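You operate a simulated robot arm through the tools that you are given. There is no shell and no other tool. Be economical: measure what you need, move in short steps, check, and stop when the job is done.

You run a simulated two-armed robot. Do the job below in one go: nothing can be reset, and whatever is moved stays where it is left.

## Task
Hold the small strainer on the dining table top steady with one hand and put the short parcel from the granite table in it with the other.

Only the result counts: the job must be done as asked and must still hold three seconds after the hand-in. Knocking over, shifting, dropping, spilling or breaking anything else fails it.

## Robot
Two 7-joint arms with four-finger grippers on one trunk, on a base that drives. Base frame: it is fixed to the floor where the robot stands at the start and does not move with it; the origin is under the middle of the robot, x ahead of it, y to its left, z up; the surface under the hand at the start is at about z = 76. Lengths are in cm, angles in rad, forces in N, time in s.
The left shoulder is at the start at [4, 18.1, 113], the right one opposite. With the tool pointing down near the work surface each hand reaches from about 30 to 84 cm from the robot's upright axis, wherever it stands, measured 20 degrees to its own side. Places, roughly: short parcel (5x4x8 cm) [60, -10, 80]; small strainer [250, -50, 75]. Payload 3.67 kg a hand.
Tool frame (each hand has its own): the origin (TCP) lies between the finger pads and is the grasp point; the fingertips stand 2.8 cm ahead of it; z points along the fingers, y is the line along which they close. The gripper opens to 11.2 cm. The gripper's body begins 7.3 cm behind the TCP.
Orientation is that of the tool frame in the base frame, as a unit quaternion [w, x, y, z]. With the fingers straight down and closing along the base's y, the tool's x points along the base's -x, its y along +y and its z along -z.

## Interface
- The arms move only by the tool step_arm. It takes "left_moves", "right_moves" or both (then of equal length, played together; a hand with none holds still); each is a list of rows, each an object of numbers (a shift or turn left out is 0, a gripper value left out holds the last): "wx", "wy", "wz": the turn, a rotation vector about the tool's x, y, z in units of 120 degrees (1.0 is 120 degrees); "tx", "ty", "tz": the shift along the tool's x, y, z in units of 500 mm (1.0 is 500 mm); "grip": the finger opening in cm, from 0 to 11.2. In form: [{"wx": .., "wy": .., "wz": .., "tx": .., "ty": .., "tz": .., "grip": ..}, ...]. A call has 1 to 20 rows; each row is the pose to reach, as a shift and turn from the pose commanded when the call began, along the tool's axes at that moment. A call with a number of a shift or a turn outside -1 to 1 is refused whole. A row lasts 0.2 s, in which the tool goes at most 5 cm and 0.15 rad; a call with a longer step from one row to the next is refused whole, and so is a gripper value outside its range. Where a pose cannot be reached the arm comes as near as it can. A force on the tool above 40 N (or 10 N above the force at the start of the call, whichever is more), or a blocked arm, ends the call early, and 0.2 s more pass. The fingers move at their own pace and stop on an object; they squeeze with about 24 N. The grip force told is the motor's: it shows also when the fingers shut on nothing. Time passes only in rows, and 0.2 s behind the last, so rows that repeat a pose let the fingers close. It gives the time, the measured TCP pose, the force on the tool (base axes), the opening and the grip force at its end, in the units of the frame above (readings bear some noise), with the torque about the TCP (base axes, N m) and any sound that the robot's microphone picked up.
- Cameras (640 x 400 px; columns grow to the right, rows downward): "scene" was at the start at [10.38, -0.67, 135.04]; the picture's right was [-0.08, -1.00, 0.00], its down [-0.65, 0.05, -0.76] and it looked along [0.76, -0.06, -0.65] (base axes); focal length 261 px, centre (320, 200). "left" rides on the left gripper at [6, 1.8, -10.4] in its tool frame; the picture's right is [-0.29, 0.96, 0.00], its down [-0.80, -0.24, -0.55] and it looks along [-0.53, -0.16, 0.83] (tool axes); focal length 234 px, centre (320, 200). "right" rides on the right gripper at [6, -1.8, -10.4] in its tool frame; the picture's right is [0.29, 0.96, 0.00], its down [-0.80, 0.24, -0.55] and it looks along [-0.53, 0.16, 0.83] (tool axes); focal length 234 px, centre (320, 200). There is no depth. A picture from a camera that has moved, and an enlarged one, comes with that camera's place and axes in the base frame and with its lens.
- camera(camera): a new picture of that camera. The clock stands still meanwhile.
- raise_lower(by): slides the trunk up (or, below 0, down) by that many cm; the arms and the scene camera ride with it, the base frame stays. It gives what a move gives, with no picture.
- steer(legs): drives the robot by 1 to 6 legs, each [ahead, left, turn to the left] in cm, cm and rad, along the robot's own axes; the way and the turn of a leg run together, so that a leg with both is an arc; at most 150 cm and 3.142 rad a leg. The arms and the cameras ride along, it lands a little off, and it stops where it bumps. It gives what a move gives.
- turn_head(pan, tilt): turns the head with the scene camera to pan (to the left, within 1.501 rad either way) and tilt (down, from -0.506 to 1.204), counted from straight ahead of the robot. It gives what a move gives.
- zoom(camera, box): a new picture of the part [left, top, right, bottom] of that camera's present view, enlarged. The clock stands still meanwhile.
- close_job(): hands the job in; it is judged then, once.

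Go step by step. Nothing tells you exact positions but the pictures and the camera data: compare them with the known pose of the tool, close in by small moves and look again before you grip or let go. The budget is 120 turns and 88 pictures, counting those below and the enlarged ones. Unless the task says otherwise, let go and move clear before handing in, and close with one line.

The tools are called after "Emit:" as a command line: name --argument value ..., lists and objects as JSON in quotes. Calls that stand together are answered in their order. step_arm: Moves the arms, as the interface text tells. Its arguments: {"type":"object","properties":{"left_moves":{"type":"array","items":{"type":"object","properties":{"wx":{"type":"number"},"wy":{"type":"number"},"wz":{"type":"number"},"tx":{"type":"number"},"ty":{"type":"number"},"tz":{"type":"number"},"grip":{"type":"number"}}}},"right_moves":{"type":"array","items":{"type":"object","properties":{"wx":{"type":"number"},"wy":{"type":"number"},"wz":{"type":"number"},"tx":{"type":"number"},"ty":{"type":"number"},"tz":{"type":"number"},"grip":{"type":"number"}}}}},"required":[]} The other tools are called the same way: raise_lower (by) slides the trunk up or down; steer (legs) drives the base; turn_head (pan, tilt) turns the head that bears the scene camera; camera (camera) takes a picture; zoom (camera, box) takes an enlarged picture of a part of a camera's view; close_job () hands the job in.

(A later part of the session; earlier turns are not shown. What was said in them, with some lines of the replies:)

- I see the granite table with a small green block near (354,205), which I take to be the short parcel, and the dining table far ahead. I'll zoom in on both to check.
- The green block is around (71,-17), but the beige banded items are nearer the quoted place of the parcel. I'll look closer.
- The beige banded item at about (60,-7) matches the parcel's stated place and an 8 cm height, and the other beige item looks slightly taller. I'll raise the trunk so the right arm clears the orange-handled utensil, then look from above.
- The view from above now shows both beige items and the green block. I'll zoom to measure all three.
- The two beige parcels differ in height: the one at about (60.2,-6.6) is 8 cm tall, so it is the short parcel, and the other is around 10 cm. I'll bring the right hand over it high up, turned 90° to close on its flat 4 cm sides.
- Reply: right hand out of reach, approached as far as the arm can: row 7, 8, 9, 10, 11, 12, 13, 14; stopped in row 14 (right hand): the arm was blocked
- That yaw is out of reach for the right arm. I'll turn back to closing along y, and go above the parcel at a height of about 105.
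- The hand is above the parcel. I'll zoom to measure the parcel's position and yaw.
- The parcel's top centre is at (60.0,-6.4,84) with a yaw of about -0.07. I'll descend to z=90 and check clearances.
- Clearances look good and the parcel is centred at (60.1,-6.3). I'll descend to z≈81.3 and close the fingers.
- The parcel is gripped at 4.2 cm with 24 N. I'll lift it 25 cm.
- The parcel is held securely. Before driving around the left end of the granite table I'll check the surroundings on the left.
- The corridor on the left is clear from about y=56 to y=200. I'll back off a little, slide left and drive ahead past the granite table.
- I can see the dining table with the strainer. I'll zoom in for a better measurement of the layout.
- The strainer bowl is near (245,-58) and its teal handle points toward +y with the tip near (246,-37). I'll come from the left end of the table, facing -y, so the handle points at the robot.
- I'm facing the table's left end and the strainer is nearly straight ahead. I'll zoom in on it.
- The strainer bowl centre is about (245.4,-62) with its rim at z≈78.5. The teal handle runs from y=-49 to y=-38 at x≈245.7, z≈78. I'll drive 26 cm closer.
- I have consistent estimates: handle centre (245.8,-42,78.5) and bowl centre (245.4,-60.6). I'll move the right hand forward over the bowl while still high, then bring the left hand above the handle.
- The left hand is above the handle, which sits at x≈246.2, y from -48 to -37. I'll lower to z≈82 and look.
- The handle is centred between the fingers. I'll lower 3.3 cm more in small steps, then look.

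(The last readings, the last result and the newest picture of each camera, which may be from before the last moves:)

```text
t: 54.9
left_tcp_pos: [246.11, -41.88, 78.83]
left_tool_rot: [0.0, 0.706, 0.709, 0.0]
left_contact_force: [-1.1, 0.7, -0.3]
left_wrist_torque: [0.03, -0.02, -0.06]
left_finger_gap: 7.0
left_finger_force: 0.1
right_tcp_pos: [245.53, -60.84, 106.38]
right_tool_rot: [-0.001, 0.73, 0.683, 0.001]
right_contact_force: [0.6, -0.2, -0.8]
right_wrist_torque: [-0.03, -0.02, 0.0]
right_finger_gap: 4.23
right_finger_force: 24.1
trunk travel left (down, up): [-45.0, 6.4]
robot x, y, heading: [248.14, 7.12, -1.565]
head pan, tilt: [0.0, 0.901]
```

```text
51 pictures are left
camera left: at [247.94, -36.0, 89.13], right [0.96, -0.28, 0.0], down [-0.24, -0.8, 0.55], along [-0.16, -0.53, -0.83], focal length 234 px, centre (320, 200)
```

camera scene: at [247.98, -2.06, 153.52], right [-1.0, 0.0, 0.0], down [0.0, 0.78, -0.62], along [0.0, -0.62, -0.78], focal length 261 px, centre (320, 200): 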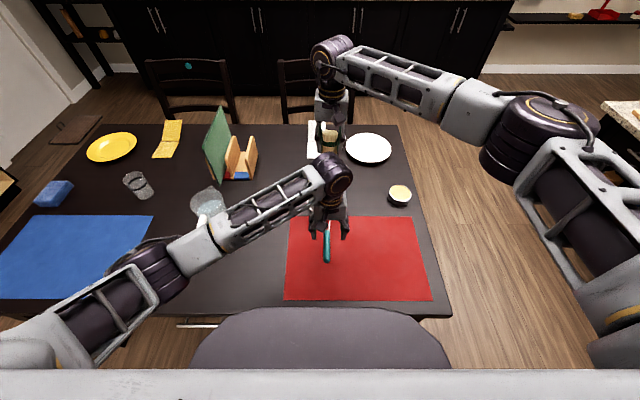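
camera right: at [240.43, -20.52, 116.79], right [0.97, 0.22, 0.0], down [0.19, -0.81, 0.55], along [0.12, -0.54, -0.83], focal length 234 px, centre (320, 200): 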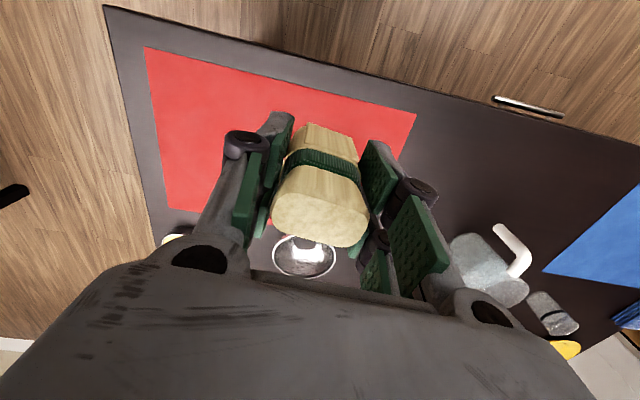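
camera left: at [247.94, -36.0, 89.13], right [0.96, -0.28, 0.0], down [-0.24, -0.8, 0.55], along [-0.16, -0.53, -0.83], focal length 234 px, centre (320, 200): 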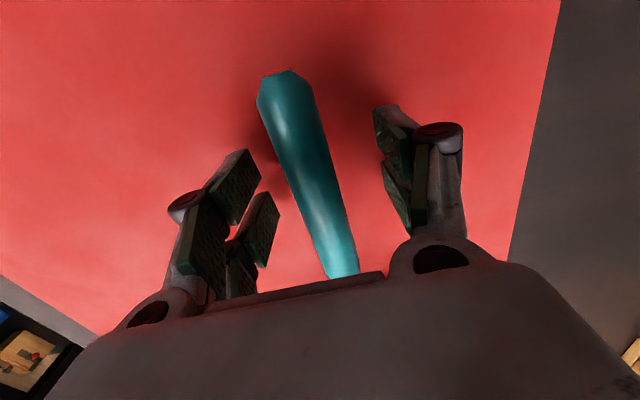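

The handle lies between the pads at TCP depth, about 0.3 cm to one side. I'll correct that and close.

Emit:
step_arm --left_moves '[{"ty": -0.006}, {"ty": -0.006, "grip": 5}, {"ty": -0.006, "grip": 4}, {"ty": -0.006, "grip": 3}, {"ty": -0.006, "grip": 2.5}, {"ty": -0.006, "grip": 2}, {"ty": -0.006, "grip": 1.5}, {"ty": -0.006, "grip": 1}, {"ty": -0.006, "grip": 1}]'

Emit:
camera --camera "left"

Emit:
camera --camera "right"

```text
t: 56.9
left_tcp_pos: [245.82, -41.82, 78.7]
left_tool_rot: [0.0, 0.706, 0.709, 0.0]
left_contact_force: [0.2, -0.2, 0.6]
left_wrist_torque: [0.02, -0.03, -0.02]
left_finger_gap: 2.0
left_finger_force: 24.7
right_tcp_pos: [245.7, -60.88, 106.37]
right_tool_rot: [-0.001, 0.73, 0.683, 0.002]
right_contact_force: [0.3, -0.3, -0.7]
right_wrist_torque: [0.02, 0.02, -0.01]
right_finger_gap: 4.23
right_finger_force: 23.6
trunk travel left (down, up): [-45.0, 6.4]
robot x, y, heading: [247.97, 7.31, -1.568]
head pan, tilt: [0.0, 0.901]
```

```text
50 pictures are left
camera left: at [247.64, -36.0, 89.12], right [0.96, -0.28, 0.0], down [-0.24, -0.8, 0.55], along [-0.16, -0.53, -0.83], focal length 234 px, centre (320, 200)
```

left: 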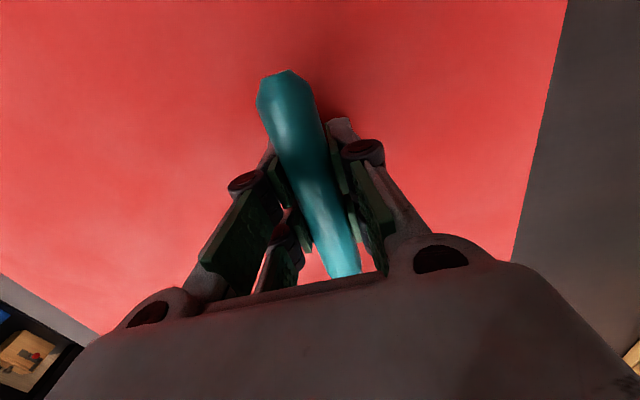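

```text
49 pictures are left
camera right: at [244.06, -54.72, 116.81], right [0.97, 0.22, 0.0], down [0.19, -0.81, 0.55], along [0.12, -0.54, -0.83], focal length 234 px, centre (320, 200)
```

right: 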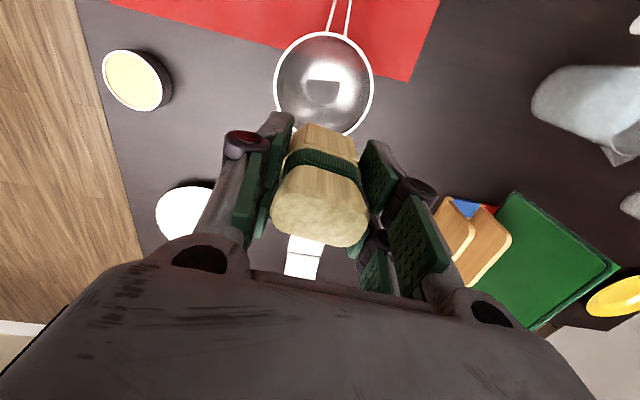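

The handle is held firmly at 2.0 cm. The bowl centre comes out at about (245.5,-59.8), so I'll lower the parcel to just above the rim.

Emit:
step_arm --right_moves '[{"tx": 0.02, "ty": -0.004, "tz": 0.06}, {"tx": 0.02, "ty": -0.004, "tz": 0.13}, {"tx": 0.02, "ty": -0.004, "tz": 0.2}, {"tx": 0.02, "ty": -0.004, "tz": 0.26}, {"tx": 0.02, "ty": -0.004, "tz": 0.32}, {"tx": 0.02, "ty": -0.004, "tz": 0.36}, {"tx": 0.02, "ty": -0.004, "tz": 0.36}]'

Emit:
camera --camera "right"

Emit:
camera --camera "scene"

```text
t: 58.5
left_tcp_pos: [245.76, -41.94, 78.75]
left_tool_rot: [0.0, 0.706, 0.708, 0.0]
left_contact_force: [0.1, 0.5, 0.8]
left_wrist_torque: [-0.01, 0.0, -0.04]
left_finger_gap: 1.97
left_finger_force: 23.8
right_tcp_pos: [245.41, -59.73, 88.29]
right_tool_rot: [-0.001, 0.73, 0.684, 0.001]
right_contact_force: [0.3, 0.1, -1.2]
right_wrist_torque: [-0.02, -0.02, 0.01]
right_finger_gap: 4.21
right_finger_force: 24.2
trunk travel left (down, up): [-45.0, 6.4]
robot x, y, heading: [248.24, 7.7, -1.568]
head pan, tilt: [0.0, 0.901]
```

```text
48 pictures are left
camera right: at [243.93, -53.7, 98.75], right [0.97, 0.22, 0.0], down [0.19, -0.81, 0.55], along [0.12, -0.54, -0.83], focal length 234 px, centre (320, 200)
```

right: 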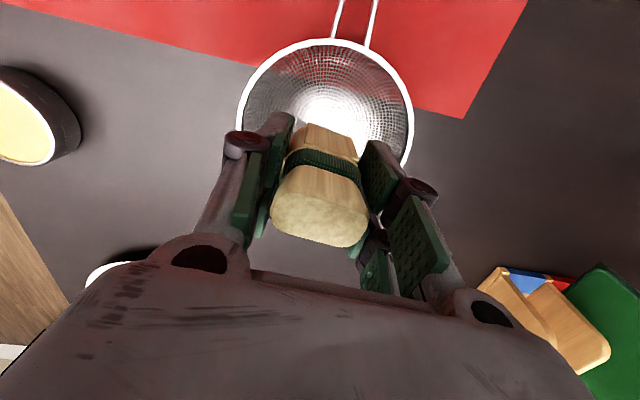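

```text
47 pictures are left
camera scene: at [247.94, -2.06, 153.52], right [-1.0, 0.0, 0.0], down [0.0, 0.78, -0.62], along [0.0, -0.62, -0.78], focal length 261 px, centre (320, 200)
```

scene: 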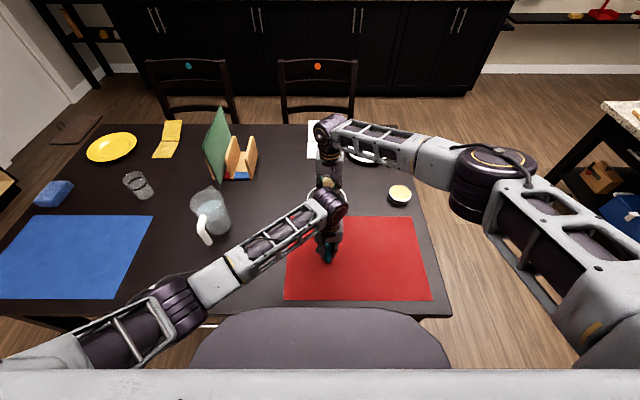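

The parcel is centred over the bowl within about 0.5 cm. I'll lower 5 cm into the bowl and read the force.

Emit:
step_arm --right_moves '[{"tz": 0.03}, {"tz": 0.06}, {"tz": 0.085}, {"tz": 0.1}, {"tz": 0.1}]'

Emit:
camera --camera "right"

```text
t: 59.7
left_tcp_pos: [245.82, -41.92, 78.75]
left_tool_rot: [0.0, 0.706, 0.708, 0.0]
left_contact_force: [0.7, 0.4, 0.3]
left_wrist_torque: [0.0, 0.01, 0.0]
left_finger_gap: 1.99
left_finger_force: 24.3
right_tcp_pos: [245.31, -59.73, 83.19]
right_tool_rot: [0.0, 0.73, 0.683, 0.0]
right_contact_force: [0.2, 0.2, -1.2]
right_wrist_torque: [0.0, -0.01, -0.01]
right_finger_gap: 4.21
right_finger_force: 24.8
trunk travel left (down, up): [-45.0, 6.4]
robot x, y, heading: [248.28, 7.62, -1.565]
head pan, tilt: [0.0, 0.901]
```

```text
46 pictures are left
camera right: at [243.93, -53.71, 93.79], right [0.97, 0.22, 0.0], down [0.19, -0.81, 0.55], along [0.12, -0.54, -0.83], focal length 234 px, centre (320, 200)
```

right: 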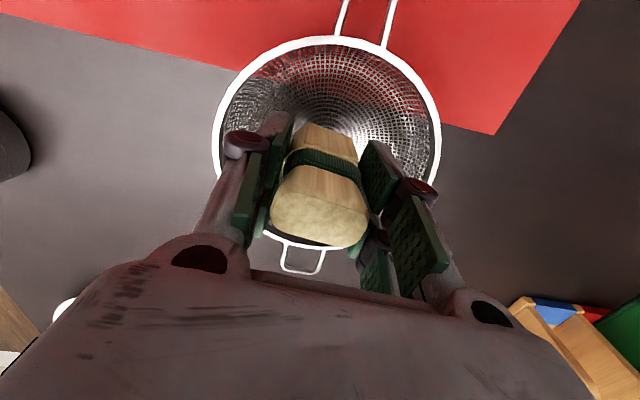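

The rim edges put the bowl centre at (245.5,-61), so I'll shift 1 cm away from the robot and lower gently until contact.

Emit:
step_arm --right_moves '[{"tx": -0.01}, {"tx": -0.02}, {"tx": -0.02, "tz": 0.01}, {"tx": -0.02, "tz": 0.02}, {"tx": -0.02, "tz": 0.026}, {"tx": -0.02, "tz": 0.026}]'

```text
t: 61.1
left_tcp_pos: [245.74, -41.93, 78.84]
left_tool_rot: [-0.001, 0.706, 0.709, 0.001]
left_contact_force: [-0.3, 0.0, 0.0]
left_wrist_torque: [0.01, 0.01, -0.02]
left_finger_gap: 1.98
left_finger_force: 24.1
right_tcp_pos: [245.38, -60.8, 82.06]
right_tool_rot: [-0.001, 0.73, 0.683, 0.001]
right_contact_force: [-0.9, 0.0, -1.3]
right_wrist_torque: [0.0, -0.03, -0.01]
right_finger_gap: 4.2
right_finger_force: 23.5
trunk travel left (down, up): [-45.0, 6.4]
robot x, y, heading: [247.97, 7.58, -1.566]
head pan, tilt: [0.0, 0.901]
```

No contact yet at z=82.06. I'll keep lowering in small steps.

Emit:
step_arm --right_moves '[{"tz": 0.005}, {"tz": 0.01}, {"tz": 0.01}]'

Emit:
step_arm --right_moves '[{"tz": 0.004}, {"tz": 0.008}, {"tz": 0.008}]'

```text
t: 61.9
left_tcp_pos: [245.78, -41.97, 78.87]
left_tool_rot: [0.0, 0.705, 0.709, 0.001]
left_contact_force: [-0.6, -0.6, 0.9]
left_wrist_torque: [-0.04, 0.0, 0.01]
left_finger_gap: 1.98
left_finger_force: 23.5
right_tcp_pos: [245.39, -60.82, 81.54]
right_tool_rot: [-0.001, 0.731, 0.682, 0.002]
right_contact_force: [0.5, -0.8, -1.2]
right_wrist_torque: [0.01, -0.01, 0.04]
right_finger_gap: 4.22
right_finger_force: 23.8
trunk travel left (down, up): [-45.0, 6.4]
robot x, y, heading: [247.92, 7.71, -1.56]
head pan, tilt: [0.0, 0.901]
```

```text
t: 62.7
left_tcp_pos: [245.73, -41.9, 78.77]
left_tool_rot: [0.0, 0.706, 0.708, 0.0]
left_contact_force: [0.2, -0.5, 0.6]
left_wrist_torque: [0.01, 0.0, -0.02]
left_finger_gap: 2.0
left_finger_force: 23.6
right_tcp_pos: [245.27, -60.77, 81.09]
right_tool_rot: [-0.002, 0.73, 0.683, 0.001]
right_contact_force: [-0.1, 0.3, -0.5]
right_wrist_torque: [-0.01, -0.04, 0.0]
right_finger_gap: 4.22
right_finger_force: 24.3
trunk travel left (down, up): [-45.0, 6.4]
robot x, y, heading: [247.74, 7.46, -1.569]
head pan, tilt: [0.0, 0.901]
```

Emit:
step_arm --right_moves '[{"tz": 0.004}, {"tz": 0.008}, {"tz": 0.008}]'

Emit:
step_arm --right_moves '[{"tz": 0.004}, {"tz": 0.008}, {"tz": 0.008}]'

Emit:
camera --camera "right"

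```text
t: 63.5
left_tcp_pos: [245.79, -41.96, 78.81]
left_tool_rot: [0.0, 0.706, 0.708, 0.0]
left_contact_force: [-1.1, -3.0, -2.0]
left_wrist_torque: [0.49, 0.01, -0.1]
left_finger_gap: 1.99
left_finger_force: 23.9
right_tcp_pos: [245.22, -60.87, 80.83]
right_tool_rot: [-0.001, 0.73, 0.683, 0.001]
right_contact_force: [-0.3, 1.7, 5.7]
right_wrist_torque: [0.08, -0.13, 0.02]
right_finger_gap: 4.21
right_finger_force: 24.4
trunk travel left (down, up): [-45.0, 6.4]
robot x, y, heading: [247.94, 7.71, -1.566]
head pan, tilt: [0.0, 0.901]
```

```text
t: 64.3
left_tcp_pos: [245.89, -41.97, 78.95]
left_tool_rot: [0.002, 0.705, 0.709, -0.002]
left_contact_force: [-2.0, -14.7, -4.2]
left_wrist_torque: [0.41, -0.12, -0.13]
left_finger_gap: 2.0
left_finger_force: 24.6
right_tcp_pos: [245.34, -60.93, 80.61]
right_tool_rot: [0.0, 0.73, 0.683, -0.001]
right_contact_force: [-1.6, 3.4, 34.0]
right_wrist_torque: [-0.11, 0.39, -0.06]
right_finger_gap: 4.26
right_finger_force: 24.3
trunk travel left (down, up): [-45.0, 6.4]
robot x, y, heading: [247.97, 7.64, -1.563]
head pan, tilt: [0.0, 0.901]
```

```text
45 pictures are left
camera right: at [243.91, -54.71, 91.08], right [0.97, 0.22, 0.0], down [0.19, -0.81, 0.56], along [0.12, -0.54, -0.83], focal length 234 px, centre (320, 200)
```

right: 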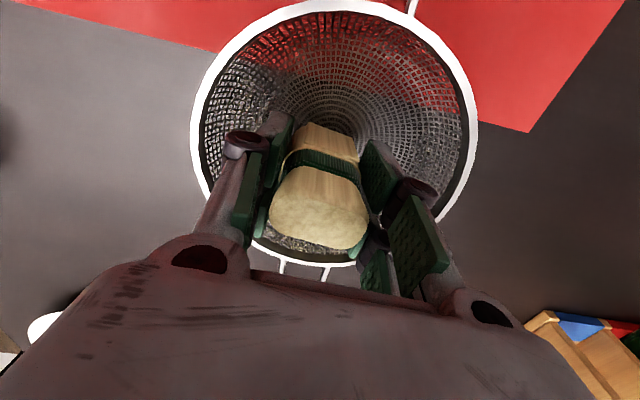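

The parcel touches the bowl floor (34 N). I'll ease up 0.4 cm to unload, then open gently to 6.5 cm.

Emit:
step_arm --right_moves '[{"tz": -0.008}, {"tz": -0.008}]'

Emit:
step_arm --right_moves '[{"grip": 4.4}, {"grip": 4.8}, {"grip": 5.4}, {"grip": 6.2}, {"grip": 6.6}, {"grip": 6.6}]'

Emit:
camera --camera "right"

```text
t: 64.9
left_tcp_pos: [245.78, -41.74, 78.87]
left_tool_rot: [0.0, 0.706, 0.708, -0.001]
left_contact_force: [-0.4, 0.3, 4.4]
left_wrist_torque: [-0.67, 0.02, 0.04]
left_finger_gap: 1.98
left_finger_force: 23.7
right_tcp_pos: [245.39, -60.65, 80.69]
right_tool_rot: [-0.002, 0.73, 0.684, 0.0]
right_contact_force: [1.0, -2.8, 6.0]
right_wrist_torque: [-0.24, -0.13, 0.0]
right_finger_gap: 4.2
right_finger_force: 23.8
trunk travel left (down, up): [-45.0, 6.4]
robot x, y, heading: [247.92, 7.63, -1.563]
head pan, tilt: [0.0, 0.901]
```

```text
t: 66.3
left_tcp_pos: [245.94, -41.82, 78.83]
left_tool_rot: [0.0, 0.706, 0.708, 0.001]
left_contact_force: [-2.1, -0.2, 0.8]
left_wrist_torque: [-0.04, -0.02, -0.35]
left_finger_gap: 1.96
left_finger_force: 24.4
right_tcp_pos: [245.32, -60.78, 80.78]
right_tool_rot: [0.0, 0.731, 0.683, 0.0]
right_contact_force: [2.2, 1.4, 1.2]
right_wrist_torque: [-0.02, -0.02, -0.03]
right_finger_gap: 6.7
right_finger_force: 0.1
trunk travel left (down, up): [-45.0, 6.4]
robot x, y, heading: [248.19, 7.42, -1.563]
head pan, tilt: [0.0, 0.901]
```

```text
44 pictures are left
camera right: at [243.9, -54.69, 91.22], right [0.97, 0.22, 0.0], down [0.19, -0.81, 0.55], along [0.12, -0.54, -0.83], focal length 234 px, centre (320, 200)
```

right: 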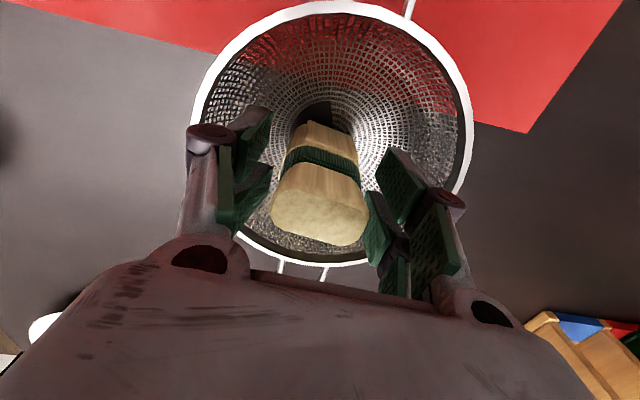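

The parcel stands in the bowl on its own and the fingers are clear of it. I'll raise the right hand straight up slowly.

Emit:
step_arm --right_moves '[{"tz": -0.02}, {"tz": -0.05}, {"tz": -0.09}, {"tz": -0.14}, {"tz": -0.2}, {"tz": -0.27}, {"tz": -0.35}, {"tz": -0.42}, {"tz": -0.42}]'

Emit:
camera --camera "right"

```text
t: 68.3
left_tcp_pos: [245.82, -41.86, 78.75]
left_tool_rot: [0.0, 0.706, 0.708, 0.001]
left_contact_force: [1.0, 0.6, -1.2]
left_wrist_torque: [-0.02, 0.0, 0.08]
left_finger_gap: 1.99
left_finger_force: 23.8
right_tcp_pos: [245.47, -60.86, 101.75]
right_tool_rot: [-0.001, 0.731, 0.682, 0.002]
right_contact_force: [-0.7, -0.2, 0.4]
right_wrist_torque: [0.02, 0.0, 0.01]
right_finger_gap: 6.59
right_finger_force: 0.0
trunk travel left (down, up): [-45.0, 6.4]
robot x, y, heading: [247.91, 7.64, -1.568]
head pan, tilt: [0.0, 0.901]
```

```text
43 pictures are left
camera right: at [243.99, -54.79, 112.29], right [0.97, 0.22, 0.0], down [0.19, -0.81, 0.55], along [0.12, -0.54, -0.83], focal length 234 px, centre (320, 200)
```

right: 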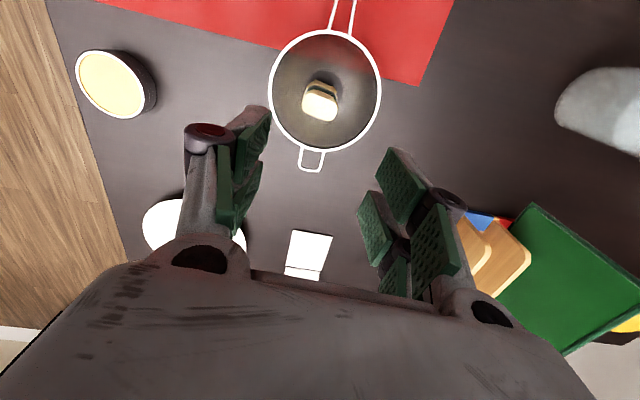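

The parcel stands upright in the middle of the strainer. Next I'll open the left hand gently and lift it clear.

Emit:
step_arm --left_moves '[{"grip": 2.2}, {"grip": 2.6}, {"grip": 3.2}, {"grip": 4.2}, {"grip": 5.5}, {"grip": 6.5}, {"grip": 6.5}]'

Emit:
camera --camera "left"

```text
t: 69.9
left_tcp_pos: [245.8, -42.07, 78.76]
left_tool_rot: [0.0, 0.706, 0.708, 0.0]
left_contact_force: [0.4, -0.6, 0.7]
left_wrist_torque: [0.03, -0.03, 0.0]
left_finger_gap: 6.48
left_finger_force: 0.1
right_tcp_pos: [245.46, -60.96, 101.78]
right_tool_rot: [-0.001, 0.73, 0.683, 0.002]
right_contact_force: [-0.7, -0.3, -1.1]
right_wrist_torque: [0.0, -0.02, 0.01]
right_finger_gap: 6.61
right_finger_force: 0.0
trunk travel left (down, up): [-45.0, 6.4]
robot x, y, heading: [247.91, 7.5, -1.569]
head pan, tilt: [0.0, 0.901]
```

```text
42 pictures are left
camera left: at [247.64, -35.99, 89.12], right [0.96, -0.28, 0.0], down [-0.24, -0.8, 0.55], along [-0.16, -0.53, -0.83], focal length 234 px, centre (320, 200)
```

left: 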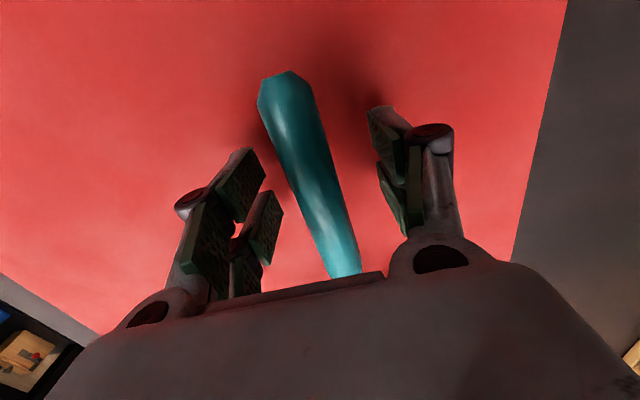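

The handle did not move on release. I'll raise the left hand straight up and check the result.

Emit:
step_arm --left_moves '[{"tz": -0.03}, {"tz": -0.08}, {"tz": -0.15}, {"tz": -0.22}, {"tz": -0.3}, {"tz": -0.38}, {"tz": -0.46}, {"tz": -0.46}]'

Emit:
camera --camera "left"

Emit:
camera --camera "scene"

```text
t: 71.7
left_tcp_pos: [245.86, -41.96, 101.88]
left_tool_rot: [0.0, 0.706, 0.709, 0.0]
left_contact_force: [-0.4, 0.0, 0.0]
left_wrist_torque: [0.0, 0.01, 0.02]
left_finger_gap: 6.51
left_finger_force: 0.1
right_tcp_pos: [245.52, -60.87, 101.9]
right_tool_rot: [-0.001, 0.73, 0.683, 0.001]
right_contact_force: [0.0, 0.0, 0.6]
right_wrist_torque: [-0.02, -0.03, 0.01]
right_finger_gap: 6.6
right_finger_force: 0.1
trunk travel left (down, up): [-45.0, 6.4]
robot x, y, heading: [248.22, 7.66, -1.565]
head pan, tilt: [0.0, 0.901]
```

```text
41 pictures are left
camera left: at [247.67, -36.05, 112.15], right [0.96, -0.28, 0.0], down [-0.24, -0.8, 0.55], along [-0.16, -0.53, -0.83], focal length 234 px, centre (320, 200)
```

left: 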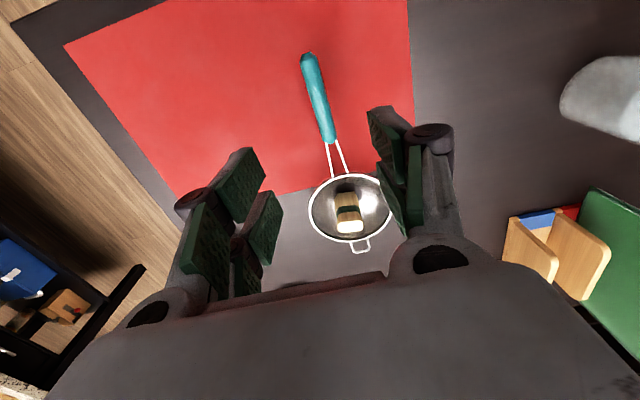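

```text
40 pictures are left
camera scene: at [247.87, -1.98, 153.52], right [-1.0, 0.0, 0.0], down [0.0, 0.78, -0.62], along [0.0, -0.62, -0.78], focal length 261 px, centre (320, 200)
```

scene: 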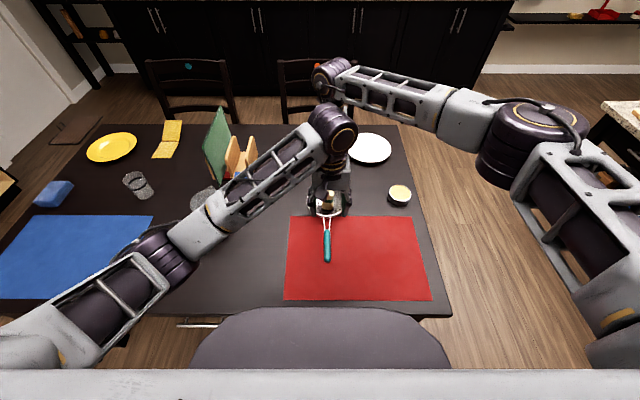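

The parcel stands in the strainer, both hands are clear, and nothing else appears disturbed. I'm handing in.

Emit:
close_job

```text
The job is handed in.
```

The short parcel is standing upright in the small strainer on the dining table. The left hand held the handle while the right hand set the parcel down. I then let go with both hands, moved them clear and handed the job in.
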